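You operate a simulated robot arm through the tools that you are given. There is no shell and no other tool. Be economical: measure what you need, move in short steps, check, and stop when the job is done.

You are at the controls of a simulated two-armed robot. One attempt, no reset.

## Task
Take the small teal ring and put it on the white insert. Open the bushing drawer, fetch the purple eyelet from the inside of the bushing drawer and set it on the frame of the square light and shut the drawer again. Any order will do.

Only the result counts: the job must be done as asked and must still hold three seconds after the hand-in. Knocking over, shifting, dropping, spilling or breaking anything else fails it.

## Robot
Two 7-joint arms with fingered hands on one trunk, on a base that drives. Base frame: it is fixed to the floor where the robot stands at the start and does not move with it; the origin is under the middle of the robot, x ahead of it, y to its left, z up; the surface under the hand at the start is at about z = 84. Readings come in cm, degrees, newtons and seconds.
The left shoulder is at the start at [11.1, 12.5, 97.6], the right one opposite. With the tool pointing down near the work surface each hand reaches from about 52 to 92 cm from the robot's upright axis, wherever it stands, measured 20 degrees to its own side. Places, roughly: bushing drawer [-90, 130, 70]; frame of the square light (15x15 cm) [-268, -88, 88]; purple eyelet (4x4x2 cm) [-80, 120, 70]; small teal ring (3x3x2 cm) [50, 0, 40]; white insert [-275, 100, 75]. Payload 3.6 kg a hand.
The tool frame of a hand sits at the grasp point between the pads (the TCP): z along the fingers, y along the line on which they close. The tips reach 3.4 cm beyond it. Largest opening 11.6 cm; the body of the gripper starts 4 cm behind the TCP. The gripper is a hand of 5 fingers: y runs from the thumb to the fingers, the wrist lies at [-1.6, -16, -16.4] in the tool frame, and closing takes about 1.5 s.
Orientation is told as [roll, pitch, yaw] about the base's x, y, z axes, in that order, counted from this pose: with the fingers straight down and the wrist toward the robot, the tool's x, y and z point along [0, 1, 0], [1, 0, 0] and [0, 0, -1] of the base frame.

## Interface
- The arms move only by the tool servo_tool. It takes "left_series", "right_series" or both (then of equal length, played together; a hand with none holds still); each is text: rows parted by semicolons, each of 7 numbers parted by spaces: the shift along the tool's x, y, z in cm, then the turn, a rotation vector about the tool's x, y, z in degrees, then the opening, from 0 (shut) to 1 (fully open). In form: x y z wx wy wz gripper; .... A call has 1 to 10 rows; each row is the pose to reach, as a shift and turn from the pose commanded when the call began, along the tool's axes at that moment. Rows are played at 5 a second. More than 5 cm and 8.6 degrees between two rows, or a gripper value outside its range, and nothing of the call is played. Where a pose cannot be reached the arm comes as near as it can. A force on the tool above 40 N (or 10 N above the force at the start of the call, whichever is more), or a blocked arm, ends the call early, and 0.2 s more pass. Each finger travels about 15.3 cm/s and halts on what it meets, pressing with about 25 N; the grip force reading is that of the motor and also rises with nothing between the fingers. The clock runs only during rows and for 0.2 s after the last one: add rows that repeat a pose to give the fingers time. The reply holds the time, the measured pose of the TCP, the force on the tool along the base axes, the opening and the grip force, in the units named above and with some noise, with the torque about the TCP (base axes, N m) and any sound that the robot's microphone picked up.
- Cameras (640 x 400 px; columns grow to the right, rows downward): "scene" is now at [22.42, 1.02, 115.98]; the picture's right is [0.12, -0.99, 0.00], its down [-0.46, -0.05, -0.88] and it looks along [0.88, 0.10, -0.47] (base axes); focal length 214 px, centre (320, 200). "left" rides on the left gripper at [-6.9, -13.4, -11] in its tool frame; the picture's right is [-0.77, -0.19, 0.61], its down [0.59, -0.58, 0.57] and it looks along [0.25, 0.80, 0.55] (tool axes); focal length 256 px, centre (320, 200). "right" rides on the right gripper at [6.9, -13.4, -11] in its tool frame; the picture's right is [-0.77, 0.19, -0.61], its down [-0.59, -0.58, 0.56] and it looks along [-0.25, 0.79, 0.55] (tool axes); focal length 256 px, centre (320, 200). There is no depth. A picture from a camera that has moved, and an enlarged one, comes with that camera's place and axes in the base frame and with its lens.
- grab_frame(camera): a new picture of that camera. No time passes.
- raise_lower(by): slides the trunk up (or, below 0, down) by that many cm; the arms and the scene camera ride with it, the base frame stays. It gives what a move gives, with no picture.
- steer(legs): drives the robot by 1 to 6 legs, each [ahead, turn to the left] in cm and degrees, along the robot's own axes; the way and the turn of a leg run together, so that a leg with both is an arc; at most 150 cm and 180 degrees a leg. The arms and the cameras ride along, it lands a little off, and it stops where it bumps. It gives what a move gives.
- hand_shape(shape, hand): the hand has 5 fingers and takes this shape, open, in about a second: jaw (thumb against the fingers, like two jaws); tri (thumb and two fingers); tip (a fingertip pinch); poke (one finger out to press); point (the index stretched); flat (the hand flat); cup (the hand cupped); fist (a fist). The gripper value then closes the fingers along that shape, each until it touches; the sizes above hold for jaw. It gives what a move gives, with no picture.
- aim_head(pan, tilt): turns the head with the scene camera to pan (to the left, within 86 degrees either way) and tilt (down, from -29 to 69), counted from straight ahead of the robot. It gives what a move gives.
- inspect(camera, box): a new picture of the part [left, top, right, bottom] of that camera's present view, enlarged. No time passes.
- finish_job(): hands the job in; it is judged then, once.

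Work in short steps. Places have to be worked out from the pictures, the camera data and where the tool is seen: move nearer, look again, correct. Check each grasp and each placing, and mend what went wrong. You have 165 turns and 138 pictures in all, those below and enlarged ones among them. Open the grippers and draw the arms clear of the work before you hand the job in, unless the task says otherwise.

The tools are called as a command line: name --argument value ..., lists and objects as JSON in quotes. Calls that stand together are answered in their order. servo_tool: Moves the arms, as the interface text tells. Its arguments: {"type":"object","properties":{"left_series":{"type":"string"},"right_series":{"type":"string"}},"required":[]} The other tools are called the same way: raise_lower (by) slides the trunk up or down; hand_shape (shape, hand) gives the hand a shape; steer (legs) drives the base; aim_head (pan, tilt) turns the head that bears the scene camera; grab_frame (camera) takes a picture; inspect (camera, box) takes an enlarged picture of a part of a camera's view; finish_job () hands the job in.

At the start:

```text
t: 0.0
left_eef_pos: [47.42, 24.38, 114.93]
left_orientation: [0.0, 0.0, 0.0]
left_ft_force: [-0.2, -0.2, 1.2]
left_wrist_torque: [0.01, -0.01, 0.01]
left_opening: 11.61
left_finger_force: 0.0
left_shape: jaw
right_eef_pos: [53.99, -19.51, 115.01]
right_orientation: [0.0, 0.0, 0.0]
right_ft_force: [-0.9, -0.7, 0.0]
right_wrist_torque: [-0.01, -0.01, 0.01]
right_opening: 11.59
right_finger_force: 0.1
right_shape: jaw
trunk travel left (down, up): [-17.5, 58.7]
robot x, y, heading: [-0.24, -0.1, 0.0]
head pan, tilt: [6.7, 27.9]
```

scene: 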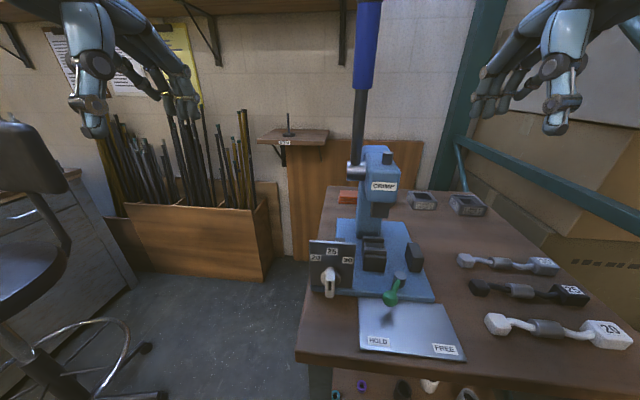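
right: 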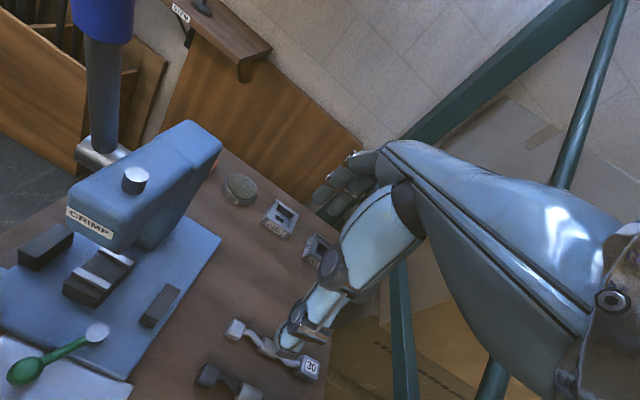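
left: 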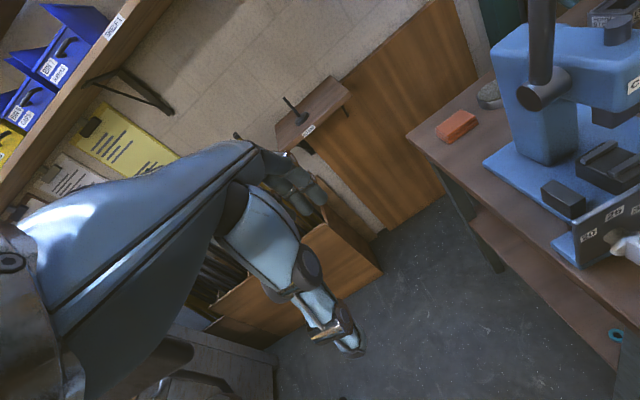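

The pictures show a bench with a press and a lower shelf, where the teal ring seems to lie. I tilt the head down to look at it.

aim_head --pan 0 --tilt 65

grab_frame --camera "scene"

inspect --camera "left" --box '[500, 250, 640, 400]'

```text
t: 1.0
left_eef_pos: [47.37, 24.34, 114.9]
left_orientation: [0.1, 0.2, 0.1]
left_ft_force: [-0.2, -0.8, 0.4]
left_wrist_torque: [-0.03, 0.0, -0.04]
left_opening: 11.58
left_finger_force: 0.1
left_shape: jaw
right_eef_pos: [53.96, -19.49, 115.07]
right_orientation: [0.0, 0.0, 0.0]
right_ft_force: [0.0, -0.4, 0.4]
right_wrist_torque: [-0.02, 0.03, -0.02]
right_opening: 11.55
right_finger_force: 0.1
right_shape: jaw
trunk travel left (down, up): [-17.5, 58.7]
robot x, y, heading: [0.52, -0.04, -0.1]
head pan, tilt: [0.0, 65.0]
```

```text
134 pictures are left
camera scene: at [19.43, -0.05, 110.88], right [0.0, -1.0, 0.0], down [-0.91, 0.0, -0.42], along [0.42, 0.0, -0.91], focal length 214 px, centre (320, 200)
```

scene: 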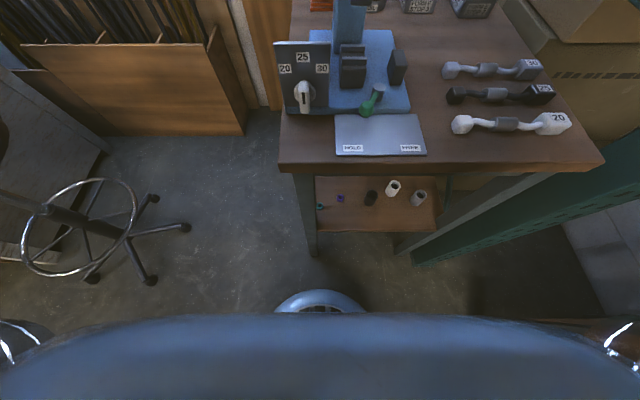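

```text
2.67 times, centred on (570, 325) of left
camera zoom: at [33.86, 17.45, 125.85], right [-0.19, -0.77, -0.61], down [-0.58, 0.59, -0.56], along [0.79, 0.25, -0.55], focal length 683 px, centre (-347, -133)
```

zoom: 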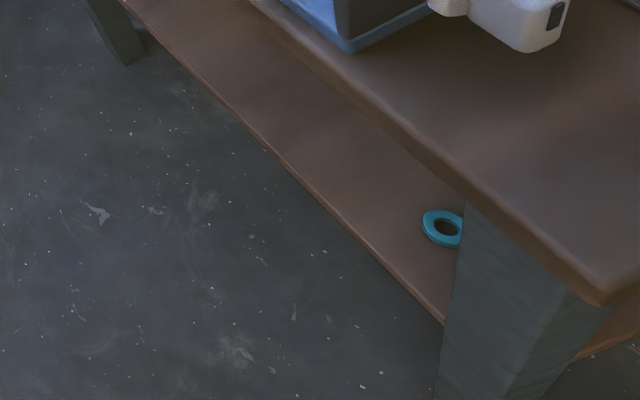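

The ring lies on the shelf just inside the front left leg, near [49, 0, 42]. I enlarge the view for the leg and the neighbours.

inspect --camera "scene" --box '[270, 130, 470, 260]'

```text
3.08 times, centred on (370, 195) of scene
camera zoom: at [19.43, -0.05, 110.88], right [0.0, -1.0, 0.0], down [-0.91, 0.0, -0.42], along [0.42, 0.0, -0.91], focal length 660 px, centre (166, 215)
```

zoom: 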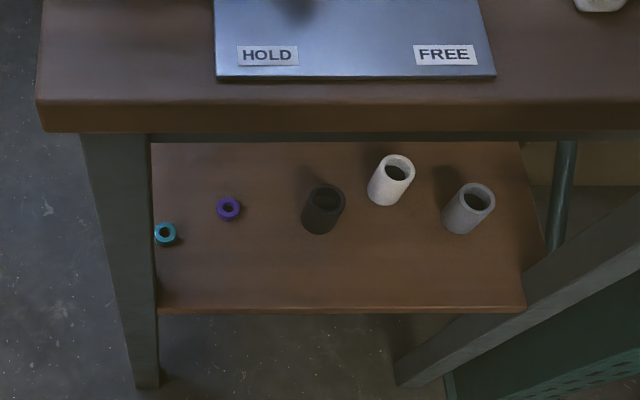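

The ring lies tight behind the leg (leg about y 1 to 5, x about 38 to 43), so I plan to reach it from the table's left side. Before driving I look around.

aim_head --pan -86 --tilt 30

grab_frame --camera "scene"

aim_head --pan 86 --tilt 30

grab_frame --camera "scene"

aim_head --pan 45 --tilt 40

grab_frame --camera "scene"

```text
t: 2.6
left_eef_pos: [47.36, 24.25, 115.06]
left_orientation: [0.0, 0.1, 0.0]
left_ft_force: [0.4, 0.3, -0.2]
left_wrist_torque: [0.02, -0.02, -0.03]
left_opening: 11.57
left_finger_force: 0.1
left_shape: jaw
right_eef_pos: [53.99, -19.56, 114.93]
right_orientation: [0.0, 0.0, 0.0]
right_ft_force: [0.3, -0.3, -0.3]
right_wrist_torque: [0.01, -0.03, -0.05]
right_opening: 11.59
right_finger_force: 0.1
right_shape: jaw
trunk travel left (down, up): [-17.5, 58.7]
robot x, y, heading: [0.44, -0.36, 0.3]
head pan, tilt: [-85.9, 30.0]
```

```text
131 pictures are left
camera scene: at [14.0, -9.08, 115.64], right [-1.0, -0.07, 0.0], down [-0.04, 0.5, -0.87], along [0.06, -0.86, -0.5], focal length 214 px, centre (320, 200)
```

scene: 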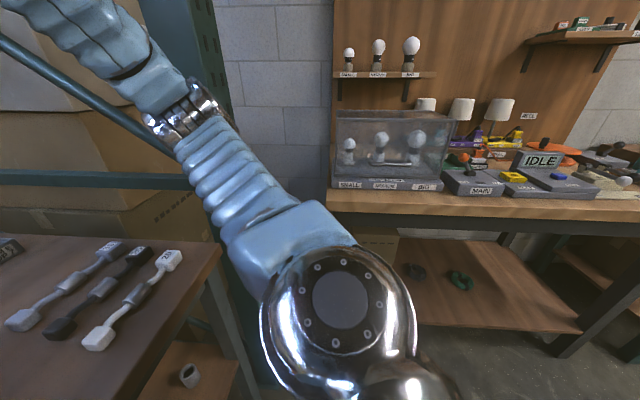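

```text
t: 5.2
left_eef_pos: [47.39, 24.46, 114.93]
left_orientation: [0.1, 0.1, 0.0]
left_ft_force: [0.4, -0.7, -0.6]
left_wrist_torque: [0.02, 0.02, 0.01]
left_opening: 11.6
left_finger_force: 0.0
left_shape: jaw
right_eef_pos: [53.98, -19.58, 114.93]
right_orientation: [0.0, 0.0, -0.1]
right_ft_force: [0.8, -0.1, -0.7]
right_wrist_torque: [0.0, 0.02, 0.02]
right_opening: 11.58
right_finger_force: 0.1
right_shape: jaw
trunk travel left (down, up): [-17.5, 58.7]
robot x, y, heading: [-0.17, 0.16, 0.1]
head pan, tilt: [85.9, 30.0]
```

```text
130 pictures are left
camera scene: at [14.0, 8.97, 115.64], right [1.0, -0.07, 0.0], down [-0.04, -0.5, -0.87], along [0.06, 0.86, -0.5], focal length 214 px, centre (320, 200)
```

scene: 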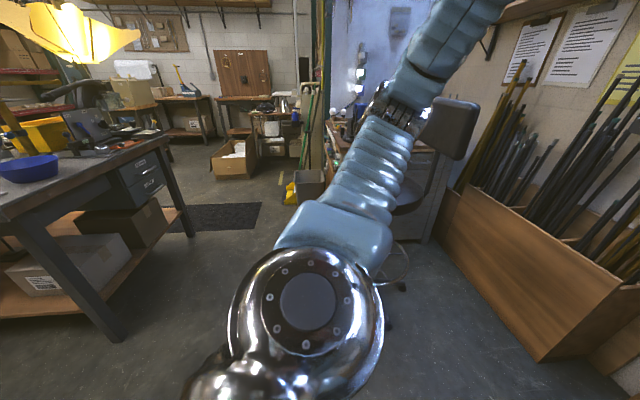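

```text
t: 6.3
left_eef_pos: [47.45, 24.34, 114.9]
left_orientation: [0.1, 0.1, 0.0]
left_ft_force: [-0.1, -0.3, -0.6]
left_wrist_torque: [0.01, 0.02, 0.03]
left_opening: 11.57
left_finger_force: 0.2
left_shape: jaw
right_eef_pos: [54.05, -19.49, 114.91]
right_orientation: [0.0, 0.0, 0.0]
right_ft_force: [0.8, 0.8, -0.2]
right_wrist_torque: [0.02, 0.0, -0.02]
right_opening: 11.57
right_finger_force: 0.1
right_shape: jaw
trunk travel left (down, up): [-17.5, 58.7]
robot x, y, heading: [-0.14, 0.0, 0.1]
head pan, tilt: [45.0, 40.0]
```

```text
129 pictures are left
camera scene: at [19.36, 5.96, 114.11], right [0.71, -0.71, 0.0], down [-0.45, -0.45, -0.77], along [0.54, 0.54, -0.64], focal length 214 px, centre (320, 200)
```

scene: 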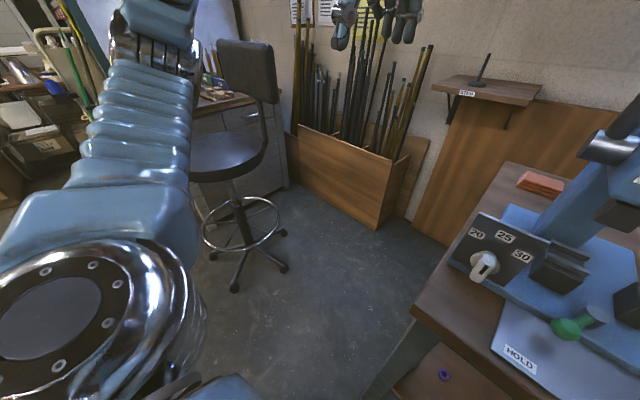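

The stool wheels are near (55,72) and (28,82), and there is a bench to the right at y about -57. I turn left, drive to about (8,47), then turn back toward the table's left side with the arms high.

steer --legs '[[0, 80], [47, 0], [0, -152]]'

aim_head --pan 20 --tilt 60

grab_frame --camera "scene"

grab_frame --camera "left"

```text
t: 8.0
left_eef_pos: [37.7, 37.58, 114.94]
left_orientation: [0.0, 0.1, 17.9]
left_ft_force: [0.5, 0.0, 0.2]
left_wrist_torque: [0.0, 0.01, -0.03]
left_opening: 11.58
left_finger_force: 0.2
left_shape: jaw
right_eef_pos: [57.65, -2.95, 115.06]
right_orientation: [-0.1, 0.2, 16.3]
right_ft_force: [0.7, -8.2, 1.2]
right_wrist_torque: [0.65, 0.1, 0.19]
right_opening: 11.59
right_finger_force: 0.2
right_shape: jaw
trunk travel left (down, up): [-17.5, 58.7]
robot x, y, heading: [-0.09, -0.01, 17.3]
head pan, tilt: [45.0, 40.0]
stopped in leg 1: the force on the tool passed its limit at 74 N (the readings are from after the stop); the commanded pose is now the measured one
```

```text
t: 8.9
left_eef_pos: [37.7, 37.58, 115.0]
left_orientation: [0.1, 0.1, 18.0]
left_ft_force: [0.2, -0.5, 0.4]
left_wrist_torque: [0.0, 0.01, 0.0]
left_opening: 11.6
left_finger_force: 0.0
left_shape: jaw
right_eef_pos: [57.68, -2.93, 114.95]
right_orientation: [0.0, 0.3, 16.4]
right_ft_force: [1.8, -9.1, 1.0]
right_wrist_torque: [0.68, 0.23, 0.23]
right_opening: 11.6
right_finger_force: 0.0
right_shape: jaw
trunk travel left (down, up): [-17.5, 58.7]
robot x, y, heading: [0.18, 0.04, 17.2]
head pan, tilt: [20.0, 60.0]
```

```text
128 pictures are left
camera scene: at [18.1, 7.84, 111.44], right [0.61, -0.79, 0.0], down [-0.69, -0.53, -0.5], along [0.4, 0.31, -0.87], focal length 214 px, centre (320, 200)
```

scene: 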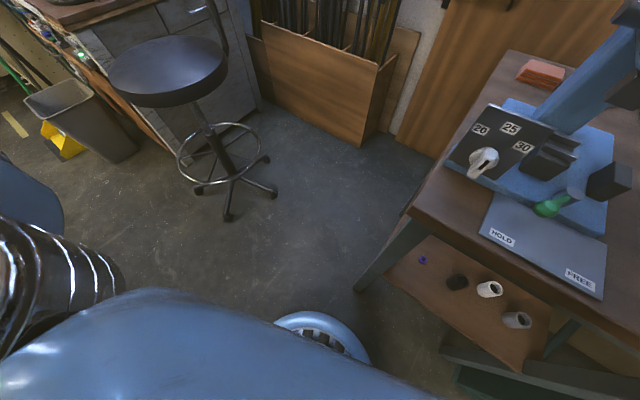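

```text
127 pictures are left
camera left: at [27.0, 26.83, 125.89], right [0.06, -0.79, -0.61], down [-0.73, 0.38, -0.56], along [0.68, 0.48, -0.55], focal length 256 px, centre (320, 200)
```

left: 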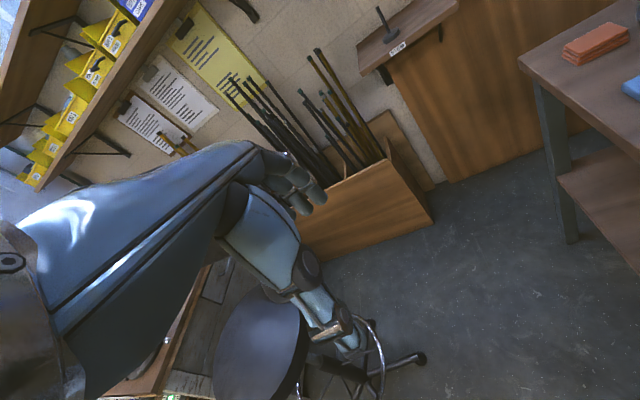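

The right hand touched something, likely the press lever. I look with the right camera.

grab_frame --camera "right"

```text
126 pictures are left
camera right: at [42.86, -0.22, 126.14], right [0.4, -0.68, 0.61], down [-0.39, -0.73, -0.56], along [0.83, -0.01, -0.56], focal length 256 px, centre (320, 200)
```

right: 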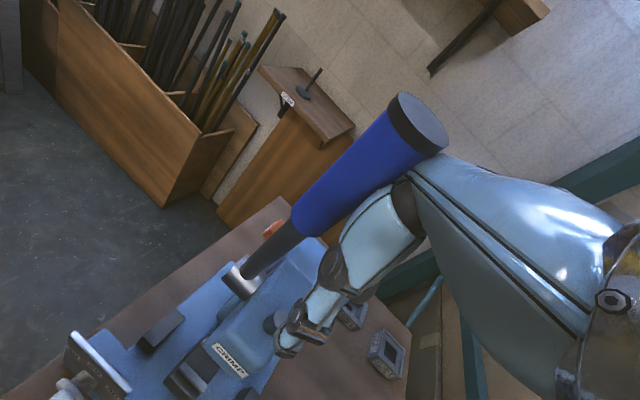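

The right hand leans on the blue lever. I turn back a little, then reverse clear of it.

steer --legs '[[0, -7], [-30, 0]]'

grab_frame --camera "right"

```text
t: 10.8
left_eef_pos: [9.33, 25.7, 121.54]
left_orientation: [-3.8, -20.9, 10.0]
left_ft_force: [1.2, 3.2, 5.0]
left_wrist_torque: [-0.04, 0.27, -0.1]
left_opening: 11.58
left_finger_force: 0.0
left_shape: jaw
right_eef_pos: [23.03, -12.85, 123.56]
right_orientation: [6.0, -19.8, 15.4]
right_ft_force: [2.0, -0.9, 3.9]
right_wrist_torque: [-0.1, 0.23, 0.08]
right_opening: 11.6
right_finger_force: 0.1
right_shape: jaw
trunk travel left (down, up): [-17.5, 58.7]
robot x, y, heading: [-12.68, -2.34, 10.6]
head pan, tilt: [20.0, 60.0]
stopped in leg 2: the robot was blocked; the commanded pose is now the measured one
```

```text
125 pictures are left
camera right: at [5.67, -11.86, 130.15], right [0.22, -0.8, 0.56], down [-0.18, -0.6, -0.78], along [0.96, 0.07, -0.27], focal length 256 px, centre (320, 200)
```

right: 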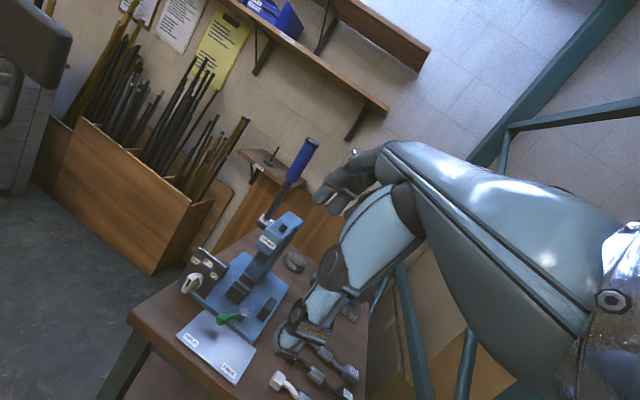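

The robot was blocked going backward and both hands were displaced. I check the state and look to both sides for the cause.

aim_head --pan -86 --tilt 35

grab_frame --camera "scene"

aim_head --pan 86 --tilt 35

grab_frame --camera "scene"

```text
t: 12.6
left_eef_pos: [18.18, 27.31, 119.25]
left_orientation: [-3.0, -15.1, 10.3]
left_ft_force: [-0.1, 0.2, -0.7]
left_wrist_torque: [0.02, 0.04, 0.01]
left_opening: 11.56
left_finger_force: 0.0
left_shape: jaw
right_eef_pos: [32.22, -11.81, 120.68]
right_orientation: [5.8, -13.9, 14.1]
right_ft_force: [-1.2, 0.4, 0.0]
right_wrist_torque: [0.01, -0.02, 0.01]
right_opening: 11.61
right_finger_force: 0.2
right_shape: jaw
trunk travel left (down, up): [-17.5, 58.7]
robot x, y, heading: [-12.5, -2.39, 10.8]
head pan, tilt: [-85.9, 35.0]
```

```text
124 pictures are left
camera scene: at [5.61, -7.94, 114.76], right [-0.97, -0.25, 0.03], down [-0.17, 0.55, -0.82], along [0.19, -0.8, -0.58], focal length 214 px, centre (320, 200)
```

scene: 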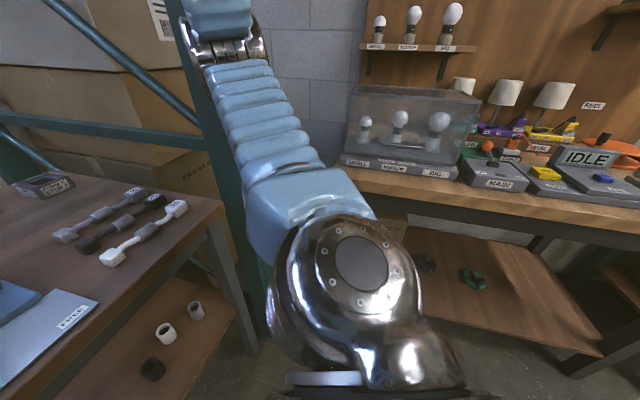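

```text
t: 15.2
left_eef_pos: [15.37, 26.83, 119.68]
left_orientation: [-3.0, -16.5, 10.8]
left_ft_force: [0.3, 0.6, -0.8]
left_wrist_torque: [0.05, 0.02, 0.03]
left_opening: 11.6
left_finger_force: 0.1
left_shape: jaw
right_eef_pos: [29.46, -12.54, 121.16]
right_orientation: [5.5, -15.3, 13.7]
right_ft_force: [-0.8, -0.5, 0.1]
right_wrist_torque: [0.0, -0.04, 0.02]
right_opening: 11.6
right_finger_force: 0.1
right_shape: jaw
trunk travel left (down, up): [-17.5, 58.7]
robot x, y, heading: [-12.57, -2.69, 10.8]
head pan, tilt: [85.9, 35.0]
```

```text
123 pictures are left
camera scene: at [-0.65, 8.79, 114.86], right [0.99, 0.11, 0.0], down [0.06, -0.57, -0.82], along [-0.09, 0.81, -0.57], focal length 214 px, centre (320, 200)
```

scene: 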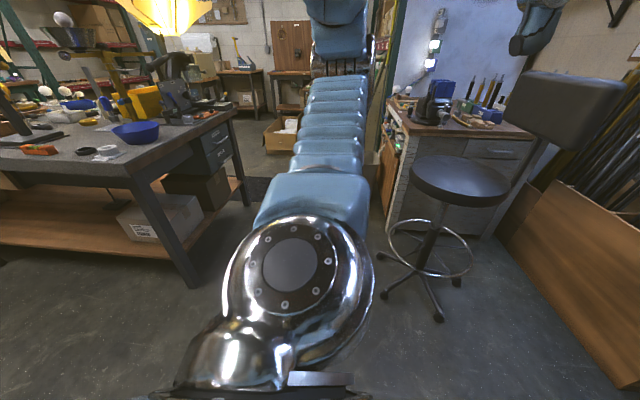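

Both sides look clear, so whatever blocked me lies straight behind. I turn left in place and look toward the former back side.

steer --legs '[[0, 50]]'

grab_frame --camera "scene"

```text
t: 17.9
left_eef_pos: [-17.09, 38.09, 119.68]
left_orientation: [-3.2, -16.5, 60.7]
left_ft_force: [0.1, 0.7, 0.3]
left_wrist_torque: [-0.01, -0.01, -0.03]
left_opening: 11.59
left_finger_force: 0.2
left_shape: jaw
right_eef_pos: [21.92, 23.82, 121.2]
right_orientation: [5.8, -15.4, 64.1]
right_ft_force: [0.6, 1.0, -0.2]
right_wrist_torque: [0.0, 0.01, 0.0]
right_opening: 11.58
right_finger_force: 0.0
right_shape: jaw
trunk travel left (down, up): [-17.5, 58.7]
robot x, y, heading: [-12.59, -1.98, 60.4]
head pan, tilt: [85.9, 35.0]
```

```text
122 pictures are left
camera scene: at [-13.61, 14.22, 114.84], right [0.55, 0.83, 0.0], down [0.48, -0.32, -0.82], along [-0.68, 0.45, -0.57], focal length 214 px, centre (320, 200)
```

scene: 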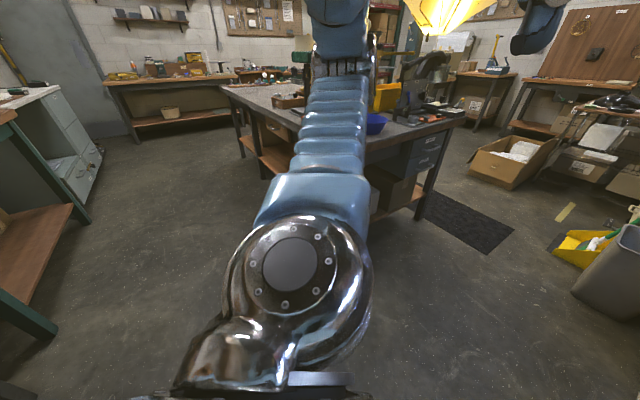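

Nothing stands behind, so the stop was probably arm sway. I drive on to about (8,47) in a short leg.

steer --legs '[[0, 7], [25, 0]]'

```text
t: 20.3
left_eef_pos: [-12.86, 59.18, 120.22]
left_orientation: [-3.3, -17.6, 67.4]
left_ft_force: [-1.0, -1.3, 0.6]
left_wrist_torque: [0.03, -0.02, 0.0]
left_opening: 11.59
left_finger_force: 0.1
left_shape: jaw
right_eef_pos: [27.38, 49.82, 121.87]
right_orientation: [6.0, -16.3, 71.4]
right_ft_force: [-0.2, -1.3, 1.1]
right_wrist_torque: [0.04, -0.02, -0.03]
right_opening: 11.58
right_finger_force: 0.2
right_shape: jaw
trunk travel left (down, up): [-17.5, 58.7]
robot x, y, heading: [-3.16, 20.78, 67.5]
head pan, tilt: [85.9, 35.0]
```

steer --legs '[[28, 0], [0, -70]]'

aim_head --pan -30 --tilt 55

grab_frame --camera "scene"

```text
t: 25.3
left_eef_pos: [41.18, 68.5, 120.01]
left_orientation: [-3.4, -17.3, -3.2]
left_ft_force: [1.1, -0.3, 0.0]
left_wrist_torque: [-0.02, 0.02, 0.0]
left_opening: 11.56
left_finger_force: 0.1
left_shape: jaw
right_eef_pos: [45.86, 27.6, 121.57]
right_orientation: [6.0, -16.0, 1.3]
right_ft_force: [0.5, -0.5, -0.2]
right_wrist_torque: [0.01, 0.03, 0.0]
right_opening: 11.58
right_finger_force: 0.1
right_shape: jaw
trunk travel left (down, up): [-17.5, 58.7]
robot x, y, heading: [7.5, 46.71, -3.0]
head pan, tilt: [85.9, 35.0]
```

```text
t: 27.3
left_eef_pos: [41.15, 68.61, 120.07]
left_orientation: [-3.5, -17.4, -3.4]
left_ft_force: [-0.4, 1.1, -0.2]
left_wrist_torque: [0.01, -0.01, 0.0]
left_opening: 11.6
left_finger_force: 0.0
left_shape: jaw
right_eef_pos: [45.7, 27.72, 121.57]
right_orientation: [6.0, -16.1, 1.3]
right_ft_force: [-0.8, 1.0, -0.3]
right_wrist_torque: [0.0, -0.01, 0.02]
right_opening: 11.57
right_finger_force: 0.0
right_shape: jaw
trunk travel left (down, up): [-17.5, 58.7]
robot x, y, heading: [7.35, 46.73, -2.8]
head pan, tilt: [-30.0, 55.0]
```

```text
121 pictures are left
camera scene: at [26.89, 42.18, 112.04], right [-0.54, -0.84, 0.0], down [-0.69, 0.44, -0.57], along [0.48, -0.31, -0.82], focal length 214 px, centre (320, 200)
```

scene: 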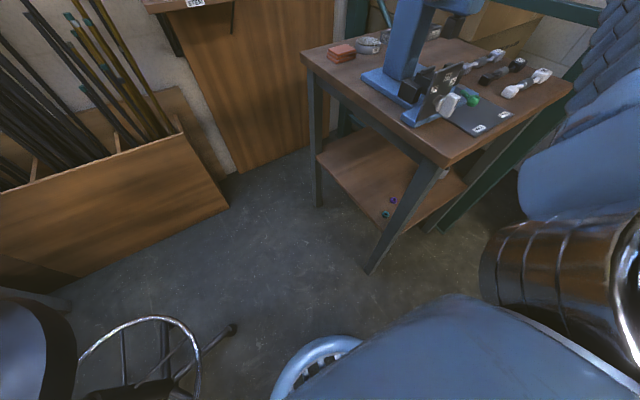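

The left side of the table is open and the ring is near [49.3, -1, 41]. I turn to face it and reset the left arm posture afterwards.

steer --legs '[[0, -64]]'

aim_head --pan 10 --tilt 55

grab_frame --camera "scene"

```text
t: 30.4
left_eef_pos: [41.87, 26.26, 120.13]
left_orientation: [-3.6, -17.4, -66.8]
left_ft_force: [0.5, -0.8, -0.3]
left_wrist_torque: [0.06, 0.0, -0.01]
left_opening: 11.6
left_finger_force: 0.1
left_shape: jaw
right_eef_pos: [7.72, 3.99, 121.4]
right_orientation: [6.2, -16.0, -61.8]
right_ft_force: [-0.6, -1.0, 0.3]
right_wrist_torque: [0.04, -0.02, -0.01]
right_opening: 11.6
right_finger_force: 0.1
right_shape: jaw
trunk travel left (down, up): [-17.5, 58.7]
robot x, y, heading: [7.5, 46.75, -66.1]
head pan, tilt: [-30.0, 55.0]
```

```text
t: 31.5
left_eef_pos: [41.79, 26.25, 120.15]
left_orientation: [-3.6, -17.6, -66.9]
left_ft_force: [0.2, 0.5, 0.1]
left_wrist_torque: [0.02, -0.02, 0.02]
left_opening: 11.58
left_finger_force: 0.0
left_shape: jaw
right_eef_pos: [7.57, 4.04, 121.57]
right_orientation: [6.1, -16.1, -61.9]
right_ft_force: [0.2, 0.6, -0.1]
right_wrist_torque: [0.02, 0.01, -0.02]
right_opening: 11.59
right_finger_force: 0.0
right_shape: jaw
trunk travel left (down, up): [-17.5, 58.7]
robot x, y, heading: [7.78, 46.86, -66.2]
head pan, tilt: [10.0, 55.0]
```

```text
120 pictures are left
camera scene: at [16.89, 28.52, 112.04], right [-0.83, -0.56, 0.0], down [-0.46, 0.68, -0.57], along [0.32, -0.48, -0.82], focal length 214 px, centre (320, 200)
```

scene: 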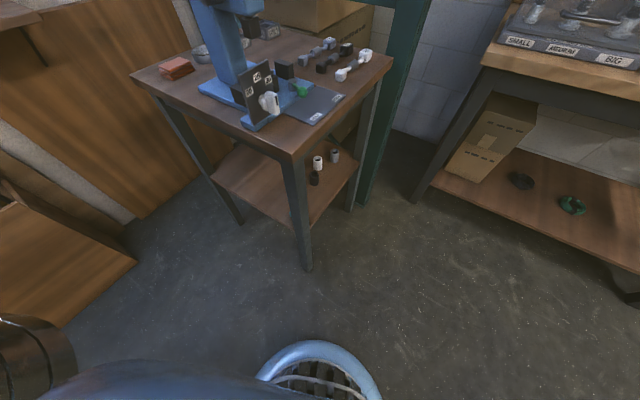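

From here the leg hides the ring. I back up about 10 cm for arm room, then level the left hand and yaw it toward -90 in place.

steer --legs '[[-9, 0]]'

servo_tool --left_series "0 0 0 4.4 0.9 5.8 1; 0 0 0 8.8 1.8 11.6 1; 0 0 0 13.2 2.7 17.4 1; 0 0 0 17.6 3.6 23.1 1; 0 0 0 17.6 3.6 23.1 1; 0 0 0 17.6 3.6 23.1 1"

```text
t: 32.6
left_eef_pos: [39.4, 31.53, 119.51]
left_orientation: [-3.7, -15.8, -67.2]
left_ft_force: [-0.9, 0.8, -0.5]
left_wrist_torque: [-0.01, -0.04, 0.03]
left_opening: 11.59
left_finger_force: 0.1
left_shape: jaw
right_eef_pos: [5.5, 9.19, 120.85]
right_orientation: [6.4, -14.4, -61.6]
right_ft_force: [0.0, 0.7, -0.7]
right_wrist_torque: [-0.04, 0.0, -0.04]
right_opening: 11.61
right_finger_force: 0.0
right_shape: jaw
trunk travel left (down, up): [-17.5, 58.7]
robot x, y, heading: [3.85, 54.82, -66.2]
head pan, tilt: [10.0, 55.0]
```

```text
t: 33.2
left_eef_pos: [36.55, 37.65, 118.72]
left_orientation: [-3.5, -11.8, -77.9]
left_ft_force: [0.0, -0.4, 0.3]
left_wrist_torque: [0.03, 0.06, -0.01]
left_opening: 11.6
left_finger_force: 0.1
left_shape: jaw
right_eef_pos: [4.98, 16.75, 121.47]
right_orientation: [11.0, -17.5, -56.9]
right_ft_force: [0.5, -0.6, 0.2]
right_wrist_torque: [0.06, 0.05, 0.02]
right_opening: 11.61
right_finger_force: 0.0
right_shape: jaw
trunk travel left (down, up): [-17.5, 58.7]
robot x, y, heading: [4.22, 54.91, -66.3]
head pan, tilt: [10.0, 55.0]
stopped in row 2 (left hand): the arm was blocked; the commanded pose is now the measured one
```

The arm was reported blocked although no force shows, and both hands shifted. I look at the left arm and the surroundings.

aim_head --pan 70 --tilt 30

grab_frame --camera "scene"

grab_frame --camera "right"

grab_frame --camera "left"

```text
t: 34.5
left_eef_pos: [34.57, 42.59, 120.79]
left_orientation: [-0.4, -16.4, -77.8]
left_ft_force: [-0.7, 0.7, 2.2]
left_wrist_torque: [0.03, 0.02, 0.04]
left_opening: 11.59
left_finger_force: 0.0
left_shape: jaw
right_eef_pos: [1.87, 21.58, 123.86]
right_orientation: [8.2, -22.7, -57.3]
right_ft_force: [-1.1, 1.1, 1.5]
right_wrist_torque: [0.01, 0.03, 0.0]
right_opening: 11.59
right_finger_force: 0.1
right_shape: jaw
trunk travel left (down, up): [-17.5, 58.7]
robot x, y, heading: [4.12, 55.01, -66.2]
head pan, tilt: [70.0, 30.0]
```

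```text
119 pictures are left
camera scene: at [17.8, 44.47, 115.9], right [0.07, -1.0, 0.01], down [-0.5, -0.04, -0.87], along [0.87, 0.05, -0.5], focal length 214 px, centre (320, 200)
```

scene: 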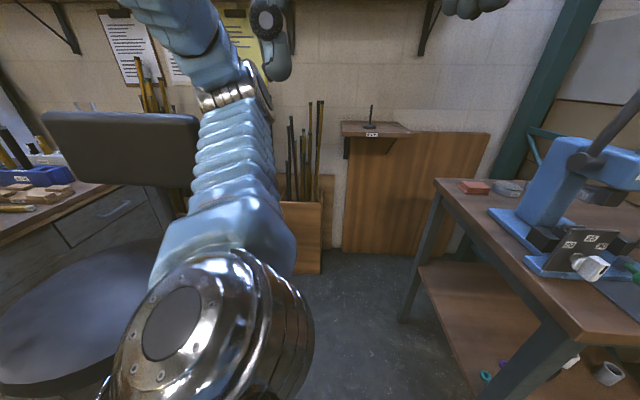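

```text
118 pictures are left
camera right: at [-2.81, 38.61, 129.66], right [-0.72, -0.44, 0.53], down [-0.58, -0.03, -0.82], along [0.38, -0.9, -0.23], focal length 256 px, centre (320, 200)
```

right: 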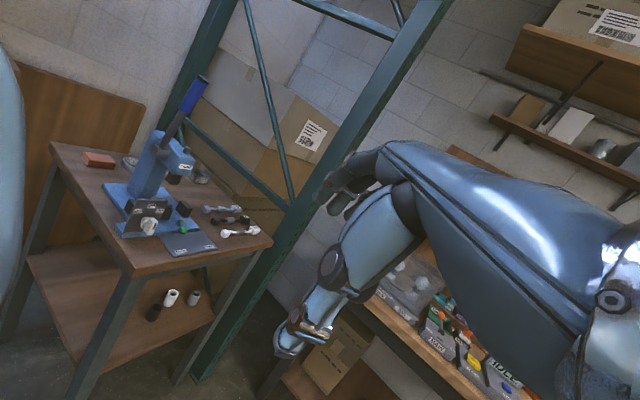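

```text
117 pictures are left
camera left: at [24.47, 56.86, 127.47], right [-0.76, -0.16, -0.63], down [0.49, 0.51, -0.71], along [0.43, -0.85, -0.31], focal length 256 px, centre (320, 200)
```

left: 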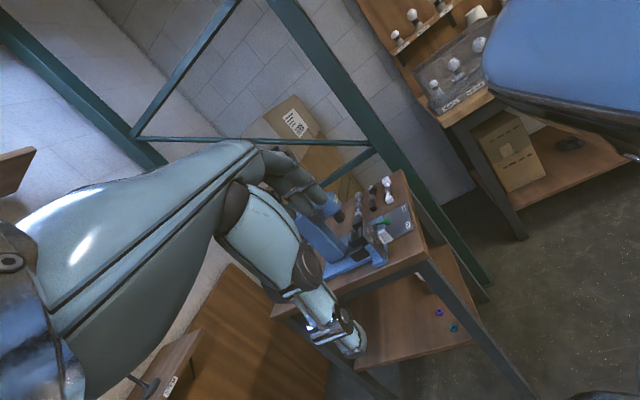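

Both arms look free of contact. I read the poses again to see whether they are still swinging.

aim_head --pan 40 --tilt 45

servo_tool --left_series "0 0 0 0 0 0 1; 0 0 0 0 0 0 1; 0 0 0 0 0 0 1"

```text
t: 35.4
left_eef_pos: [35.87, 40.08, 120.25]
left_orientation: [-0.2, -14.2, -77.0]
left_ft_force: [-0.6, 0.2, 0.0]
left_wrist_torque: [0.01, -0.01, 0.0]
left_opening: 11.6
left_finger_force: 0.0
left_shape: jaw
right_eef_pos: [2.96, 18.45, 122.83]
right_orientation: [7.9, -20.4, -58.3]
right_ft_force: [0.3, 0.2, 0.1]
right_wrist_torque: [0.04, -0.01, 0.0]
right_opening: 11.59
right_finger_force: 0.0
right_shape: jaw
trunk travel left (down, up): [-17.5, 58.7]
robot x, y, heading: [4.25, 54.77, -66.4]
head pan, tilt: [40.0, 45.0]
```

```text
t: 36.2
left_eef_pos: [35.93, 39.87, 120.27]
left_orientation: [-0.3, -14.3, -77.1]
left_ft_force: [0.0, 0.9, 0.3]
left_wrist_torque: [-0.01, -0.02, 0.02]
left_opening: 11.58
left_finger_force: 0.0
left_shape: jaw
right_eef_pos: [3.0, 18.48, 122.85]
right_orientation: [8.0, -20.5, -58.2]
right_ft_force: [0.9, 0.4, 0.0]
right_wrist_torque: [0.02, 0.02, -0.01]
right_opening: 11.58
right_finger_force: 0.0
right_shape: jaw
trunk travel left (down, up): [-17.5, 58.7]
robot x, y, heading: [4.07, 54.7, -66.2]
head pan, tilt: [40.0, 45.0]
```

The arms hold steady now. The left elbow sticks out near the stool's backrest, which may be what it touched, so I move forward again and check the stool.

steer --legs '[[9, 0]]'

aim_head --pan 86 --tilt 40

grab_frame --camera "scene"

```text
t: 37.3
left_eef_pos: [38.83, 32.9, 120.51]
left_orientation: [-0.6, -15.6, -77.9]
left_ft_force: [0.7, -0.9, -1.2]
left_wrist_torque: [0.02, 0.03, 0.0]
left_opening: 11.62
left_finger_force: 0.0
left_shape: jaw
right_eef_pos: [6.31, 11.78, 123.27]
right_orientation: [8.2, -21.7, -57.3]
right_ft_force: [0.9, -1.5, -1.2]
right_wrist_torque: [0.0, -0.01, 0.0]
right_opening: 11.55
right_finger_force: 0.1
right_shape: jaw
trunk travel left (down, up): [-17.5, 58.7]
robot x, y, heading: [7.17, 46.77, -66.1]
head pan, tilt: [40.0, 45.0]
```

```text
t: 38.4
left_eef_pos: [38.75, 32.73, 120.57]
left_orientation: [-0.7, -15.8, -78.0]
left_ft_force: [-0.2, 1.0, -0.3]
left_wrist_torque: [-0.03, 0.01, 0.0]
left_opening: 11.58
left_finger_force: 0.0
left_shape: jaw
right_eef_pos: [6.25, 11.87, 123.27]
right_orientation: [8.3, -21.8, -57.1]
right_ft_force: [-0.3, 0.2, -0.3]
right_wrist_torque: [0.02, 0.0, 0.01]
right_opening: 11.6
right_finger_force: 0.1
right_shape: jaw
trunk travel left (down, up): [-17.5, 58.7]
robot x, y, heading: [7.27, 46.63, -66.2]
head pan, tilt: [85.9, 40.0]
```

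```text
116 pictures are left
camera scene: at [20.95, 37.23, 114.11], right [0.34, -0.94, 0.0], down [-0.61, -0.22, -0.77], along [0.72, 0.26, -0.64], focal length 214 px, centre (320, 200)
```

scene: 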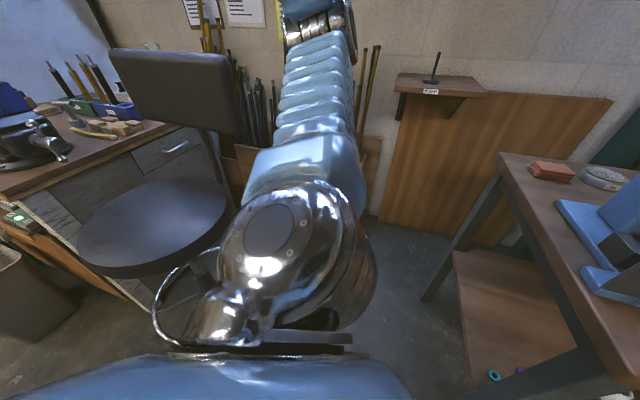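

The stool appears unmoved (the backrest corner at about [63, 70, 109] matches both views); the left elbow brushed its top. At this forward stance the elbow is about 10 cm clear, so I level the left hand and move it out to about [49, 18, 118].

servo_tool --left_series "1.4 3 1.4 3.2 0.1 2.4 1; 2.8 6.1 2.8 6.3 0.3 4.8 1; 4.1 9.1 4.1 9.5 0.4 7.2 1; 5.5 12.2 5.5 12.6 0.6 9.6 1; 6.9 15.2 6.9 15.8 0.7 12 1; 6.9 15.2 6.9 15.8 0.7 12 1; 6.9 15.2 6.9 15.8 0.7 12 1"

grab_frame --camera "scene"

grab_frame --camera "left"

```text
t: 40.0
left_eef_pos: [49.02, 18.22, 117.89]
left_orientation: [1.6, 0.5, -89.7]
left_ft_force: [-0.6, 0.8, -0.5]
left_wrist_torque: [0.01, 0.0, 0.02]
left_opening: 11.61
left_finger_force: 0.1
left_shape: jaw
right_eef_pos: [6.31, 11.83, 123.31]
right_orientation: [8.4, -21.8, -57.1]
right_ft_force: [0.9, -0.3, -0.5]
right_wrist_torque: [-0.02, -0.01, 0.01]
right_opening: 11.58
right_finger_force: 0.0
right_shape: jaw
trunk travel left (down, up): [-17.5, 58.7]
robot x, y, heading: [7.26, 47.01, -66.0]
head pan, tilt: [85.9, 40.0]
```

```text
115 pictures are left
camera scene: at [20.95, 37.24, 114.11], right [0.34, -0.94, 0.0], down [-0.61, -0.22, -0.77], along [0.72, 0.26, -0.64], focal length 214 px, centre (320, 200)
```

scene: 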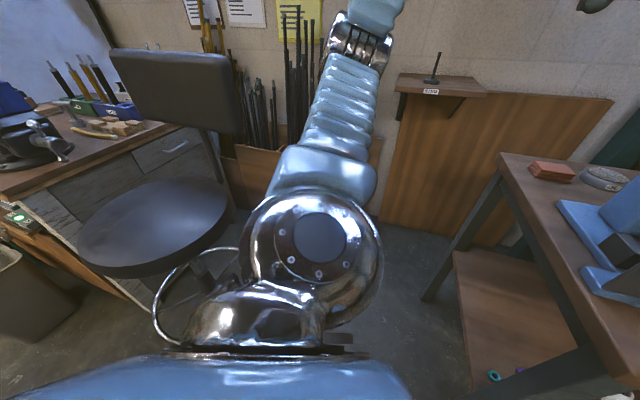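

```text
114 pictures are left
camera left: at [41.61, 31.56, 128.6], right [-0.75, 0.19, -0.63], down [0.6, 0.58, -0.54], along [0.27, -0.79, -0.55], focal length 256 px, centre (320, 200)
```

left: 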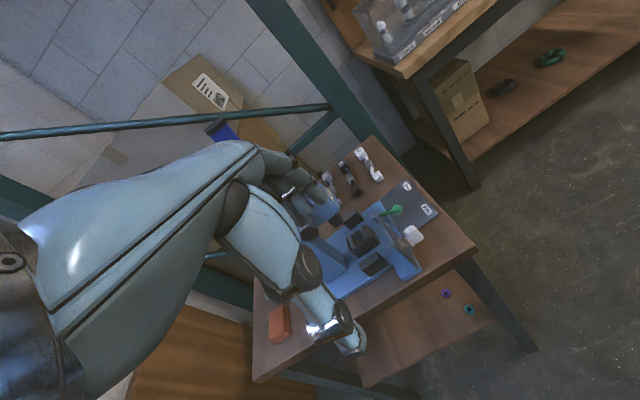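

The hand is level at [49.0, 18.2, 117.9], and the left camera puts the ring near [48.7, -1.3, 41]. I lower the hand outside the table edge and watch the elbow.

servo_tool --left_series "0 0 4 0 0 0 1; 0 0 8 0 0 0 1; 0 0 12 0 0 0 1; 0 0 16 0 0 0 1; 0 0 20 0 0 0 1; 0 0 24 0 0 0 1; 0 0 28 0 0 0 1; 0 0 28 0 0 0 1"

grab_frame --camera "scene"

```text
t: 41.8
left_eef_pos: [49.75, 18.3, 89.67]
left_orientation: [1.9, 0.3, -89.7]
left_ft_force: [-0.3, 0.6, -0.5]
left_wrist_torque: [0.0, -0.01, -0.01]
left_opening: 11.61
left_finger_force: 0.1
left_shape: jaw
right_eef_pos: [6.2, 11.85, 123.29]
right_orientation: [8.4, -21.7, -57.1]
right_ft_force: [-0.1, -0.4, -0.8]
right_wrist_torque: [-0.02, 0.0, 0.01]
right_opening: 11.63
right_finger_force: 0.1
right_shape: jaw
trunk travel left (down, up): [-17.5, 58.7]
robot x, y, heading: [7.7, 46.63, -66.1]
head pan, tilt: [85.9, 40.0]
```

```text
113 pictures are left
camera scene: at [20.94, 37.25, 114.11], right [0.34, -0.94, 0.0], down [-0.61, -0.22, -0.77], along [0.72, 0.26, -0.64], focal length 214 px, centre (320, 200)
```

scene: 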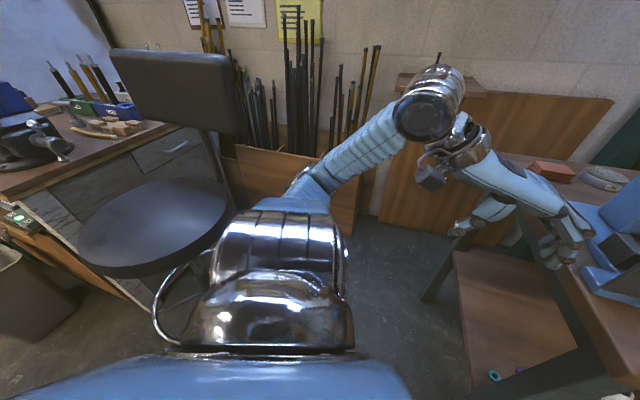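

The elbow is well clear of the stool. I continue down and then look with the left camera.

servo_tool --left_series "0 0 4 0 0 0 1; 0 0 8 0 0 0 1; 0 0 12 0 0 0 1; 0 0 16 0 0 0 1; 0 0 20 0 0 0 1; 0 0 24 0 0 0 1; 0 0 24 0 0 0 1"

raise_lower --by -15

grab_frame --camera "left"

grab_frame --camera "scene"

```text
t: 43.4
left_eef_pos: [50.5, 18.56, 65.8]
left_orientation: [1.7, 0.2, -89.7]
left_ft_force: [0.5, 0.7, -0.6]
left_wrist_torque: [-0.02, -0.01, -0.01]
left_opening: 11.6
left_finger_force: 0.0
left_shape: jaw
right_eef_pos: [6.26, 11.85, 123.37]
right_orientation: [8.3, -21.8, -57.1]
right_ft_force: [-0.5, 0.0, 0.2]
right_wrist_torque: [0.02, 0.04, 0.01]
right_opening: 11.59
right_finger_force: 0.1
right_shape: jaw
trunk travel left (down, up): [-17.5, 58.7]
robot x, y, heading: [7.6, 46.81, -66.2]
head pan, tilt: [85.9, 40.0]
```

```text
t: 45.2
left_eef_pos: [50.51, 18.57, 50.89]
left_orientation: [1.9, 0.3, -89.7]
left_ft_force: [-0.1, 0.0, 0.2]
left_wrist_torque: [-0.03, 0.01, -0.01]
left_opening: 11.61
left_finger_force: 0.1
left_shape: jaw
right_eef_pos: [7.63, 8.74, 107.03]
right_orientation: [9.0, -17.9, -57.5]
right_ft_force: [-0.8, 0.4, -0.1]
right_wrist_torque: [-0.01, -0.01, -0.02]
right_opening: 11.6
right_finger_force: 0.1
right_shape: jaw
trunk travel left (down, up): [-2.5, 73.7]
robot x, y, heading: [7.35, 46.76, -66.3]
head pan, tilt: [85.9, 40.0]
```

```text
112 pictures are left
camera left: at [43.16, 31.84, 61.62], right [-0.75, 0.19, -0.63], down [0.6, 0.58, -0.54], along [0.27, -0.79, -0.55], focal length 256 px, centre (320, 200)
```

left: 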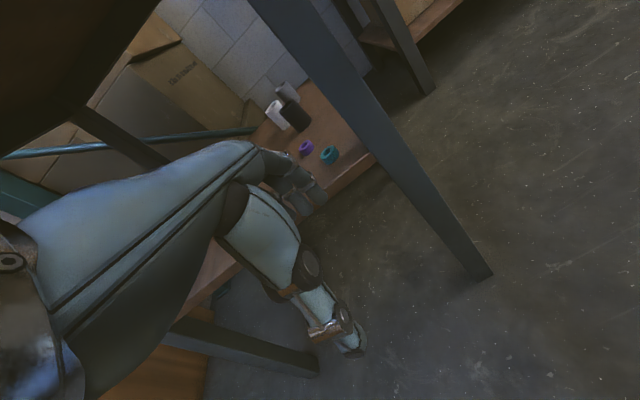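

```text
111 pictures are left
camera scene: at [24.41, 29.37, 97.86], right [0.34, -0.94, 0.0], down [-0.61, -0.22, -0.77], along [0.72, 0.26, -0.64], focal length 214 px, centre (320, 200)
```

scene: 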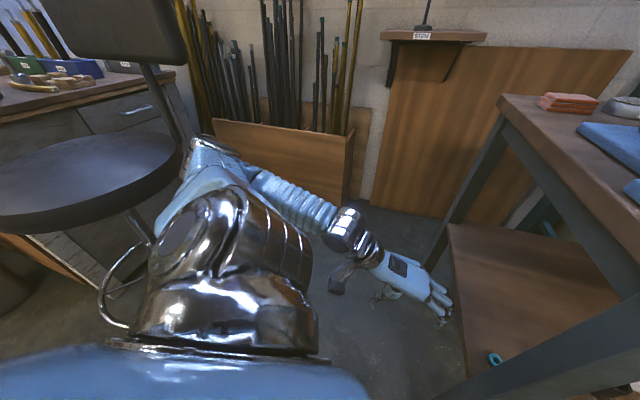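

Combining the views, the ring is near [48.4, -0.5, 44] (shelf at about 43), the leg's back face is near x 43.7, and the decoy purple ring is near [51.6, -8]. I yaw to about -112 so the wrist clears the leg, and shift sideways to line up; the jaw goes to half open.

servo_tool --left_series "2 0.1 0 0 -0.6 7.4 0.8; 4 0.2 0 0 -1.2 14.8 0.6; 5.7 0.4 0 0 -1.9 22 0.5; 5.7 0.4 0 0 -1.9 22 0.5; 5.7 0.4 0 0 -1.9 22 0.5"

grab_frame --camera "left"

```text
t: 46.4
left_eef_pos: [56.37, 18.12, 51.06]
left_orientation: [-0.4, 0.7, -111.7]
left_ft_force: [0.3, -0.1, 0.5]
left_wrist_torque: [0.01, -0.01, -0.03]
left_opening: 5.83
left_finger_force: 0.2
left_shape: jaw
left hand out of reach, approached as far as the arm can: row 3
right_eef_pos: [7.58, 8.6, 106.97]
right_orientation: [8.9, -17.8, -57.4]
right_ft_force: [0.4, 0.1, 0.7]
right_wrist_torque: [0.0, 0.01, 0.0]
right_opening: 11.6
right_finger_force: 0.1
right_shape: jaw
trunk travel left (down, up): [-2.5, 73.7]
robot x, y, heading: [7.36, 46.66, -66.3]
head pan, tilt: [85.9, 40.0]
```

```text
110 pictures are left
camera left: at [54.8, 33.02, 62.06], right [-0.65, 0.47, -0.6], down [0.76, 0.32, -0.56], along [-0.07, -0.82, -0.56], focal length 256 px, centre (320, 200)
```

left: 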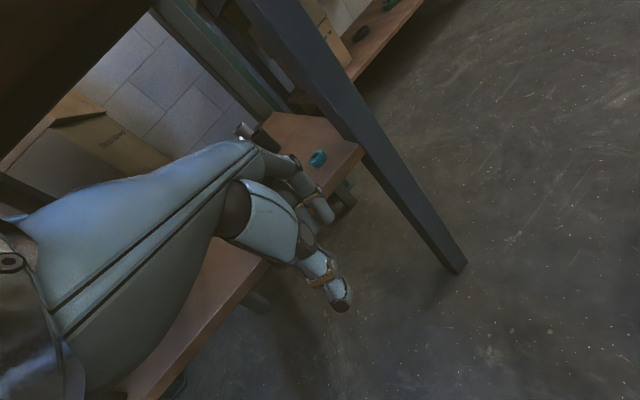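

The ring now triangulates to about [48, -0.5, 44.3]. I move in along the tool's y axis, staying above it, and look.

servo_tool --left_series "0 4 0 0 0 0 0.5; 0 8 0 0 0 0 0.5; 0 12 0 0 0 0 0.5; -0.3 16 0 0 0 0 0.5; -0.3 16 0 0 0 0 0.5"

grab_frame --camera "left"

aim_head --pan 86 --tilt 60

grab_frame --camera "scene"

```text
t: 47.6
left_eef_pos: [50.11, 3.45, 50.8]
left_orientation: [-0.4, 0.7, -111.7]
left_ft_force: [-0.3, 0.2, 0.4]
left_wrist_torque: [0.01, 0.03, 0.01]
left_opening: 5.82
left_finger_force: 0.0
left_shape: jaw
right_eef_pos: [7.66, 8.52, 107.0]
right_orientation: [9.0, -17.7, -57.5]
right_ft_force: [-0.2, 0.7, 1.2]
right_wrist_torque: [0.03, -0.02, 0.04]
right_opening: 11.6
right_finger_force: 0.0
right_shape: jaw
trunk travel left (down, up): [-2.5, 73.7]
robot x, y, heading: [7.55, 46.24, -66.1]
head pan, tilt: [85.9, 40.0]
```

```text
109 pictures are left
camera left: at [48.64, 18.31, 61.92], right [-0.65, 0.47, -0.6], down [0.76, 0.33, -0.56], along [-0.07, -0.82, -0.56], focal length 256 px, centre (320, 200)
```

left: 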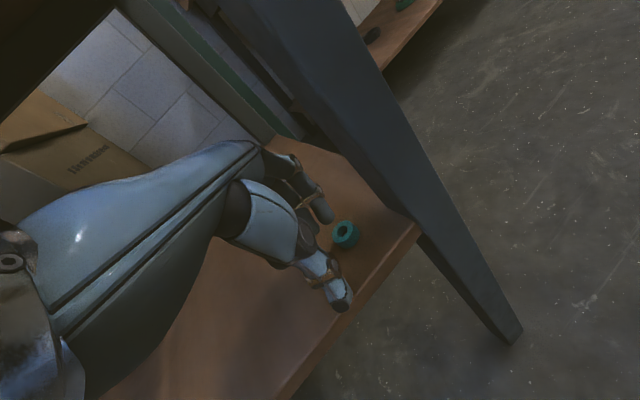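

```text
t: 48.4
left_eef_pos: [50.16, 3.42, 50.82]
left_orientation: [-0.4, 0.7, -111.8]
left_ft_force: [0.1, -0.9, -0.5]
left_wrist_torque: [0.0, -0.03, -0.02]
left_opening: 5.81
left_finger_force: 0.0
left_shape: jaw
right_eef_pos: [7.67, 8.63, 106.95]
right_orientation: [8.9, -17.8, -57.6]
right_ft_force: [-0.6, 0.2, -0.1]
right_wrist_torque: [-0.01, 0.01, -0.03]
right_opening: 11.56
right_finger_force: 0.0
right_shape: jaw
trunk travel left (down, up): [-2.5, 73.7]
robot x, y, heading: [7.52, 46.84, -66.0]
head pan, tilt: [85.9, 60.0]
```

```text
108 pictures are left
camera scene: at [22.71, 28.71, 95.17], right [0.34, -0.94, 0.0], down [-0.81, -0.29, -0.5], along [0.47, 0.17, -0.87], focal length 214 px, centre (320, 200)
```

scene: 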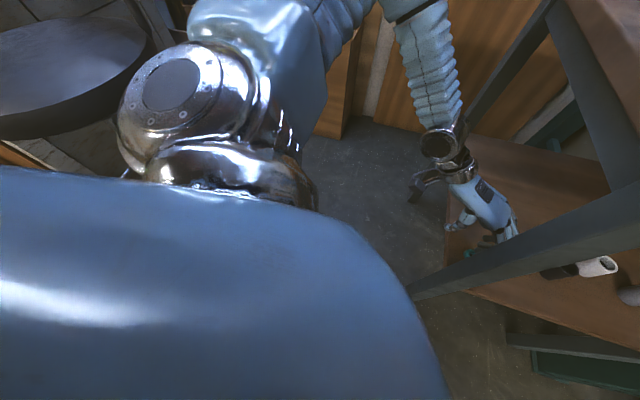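

The ring is near [47.9, -0.3, 44.3], 4.3 cm further along tool y. I move over it and go down to about z 47.

servo_tool --left_series "-0.3 2.2 0 0 0 0 0.5; -0.6 4.3 0 0 0 0 0.5; -0.6 4.3 1.3 0 0 0 0.5; -0.6 4.3 2.6 0 0 0 0.5; -0.6 4.3 3.6 0 0 0 0.5; -0.6 4.3 3.6 0 0 0 0.5"

grab_frame --camera "left"

```text
t: 49.8
left_eef_pos: [47.79, -0.34, 47.42]
left_orientation: [-0.4, 0.3, -111.6]
left_ft_force: [1.3, 0.0, 16.9]
left_wrist_torque: [-0.43, 0.19, 0.04]
left_opening: 5.73
left_finger_force: 0.0
left_shape: jaw
right_eef_pos: [7.67, 8.66, 106.96]
right_orientation: [8.9, -17.9, -57.5]
right_ft_force: [-0.1, 0.2, -0.6]
right_wrist_torque: [0.0, 0.01, 0.01]
right_opening: 11.61
right_finger_force: 0.1
right_shape: jaw
trunk travel left (down, up): [-2.5, 73.7]
robot x, y, heading: [7.46, 46.69, -66.2]
head pan, tilt: [85.9, 60.0]
```

```text
107 pictures are left
camera left: at [46.32, 14.51, 58.46], right [-0.65, 0.46, -0.61], down [0.76, 0.32, -0.57], along [-0.07, -0.83, -0.56], focal length 256 px, centre (320, 200)
```

left: 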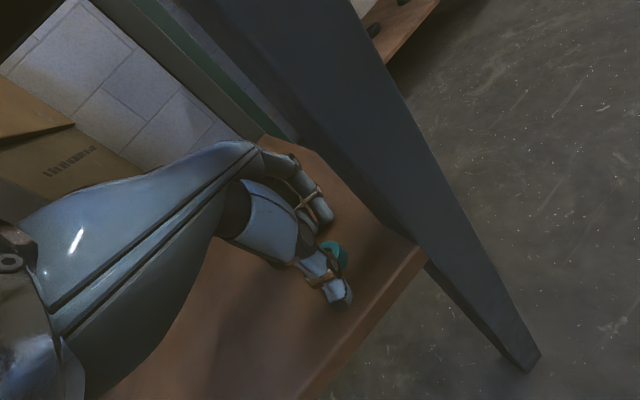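

The tips touch the shelf, with the ring between thumb and fingers. I rise a little and close.

servo_tool --left_series "0 0 -0.4 0 0 0 0.5; 0 0 -0.4 0 0 0 0.3; 0 0 -0.4 0 0 0 0.1; 0 0 -0.4 0 0 0 0; 0 0 -0.4 0 0 0 0; 0 0 -0.4 0 0 0 0; 0 0 -0.4 0 0 0 0"

inspect --camera "left" --box '[240, 150, 440, 350]'

```text
t: 51.4
left_eef_pos: [47.91, -0.34, 47.55]
left_orientation: [-0.4, 0.7, -111.6]
left_ft_force: [-0.4, 0.3, 0.9]
left_wrist_torque: [-0.06, 0.0, 0.02]
left_opening: 2.03
left_finger_force: 24.5
left_shape: jaw
right_eef_pos: [7.73, 8.47, 107.08]
right_orientation: [8.9, -17.7, -57.6]
right_ft_force: [0.6, -0.2, 0.8]
right_wrist_torque: [0.02, 0.02, 0.0]
right_opening: 11.6
right_finger_force: 0.0
right_shape: jaw
trunk travel left (down, up): [-2.5, 73.7]
robot x, y, heading: [7.72, 47.12, -66.1]
head pan, tilt: [85.9, 60.0]
```

```text
2.00 times, centred on (340, 250) of left
camera zoom: at [46.39, 14.49, 58.67], right [-0.65, 0.47, -0.6], down [0.76, 0.33, -0.56], along [-0.07, -0.82, -0.56], focal length 512 px, centre (280, 100)
```

zoom: 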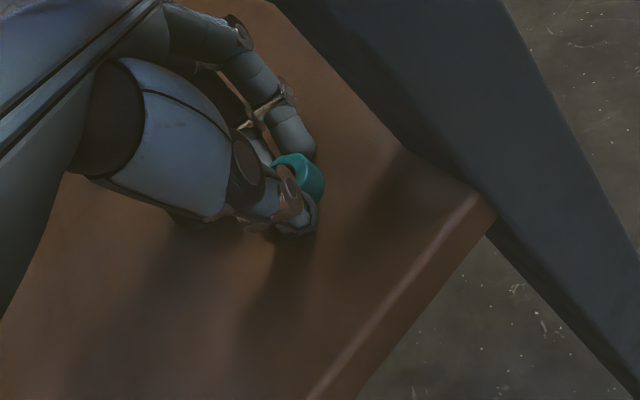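

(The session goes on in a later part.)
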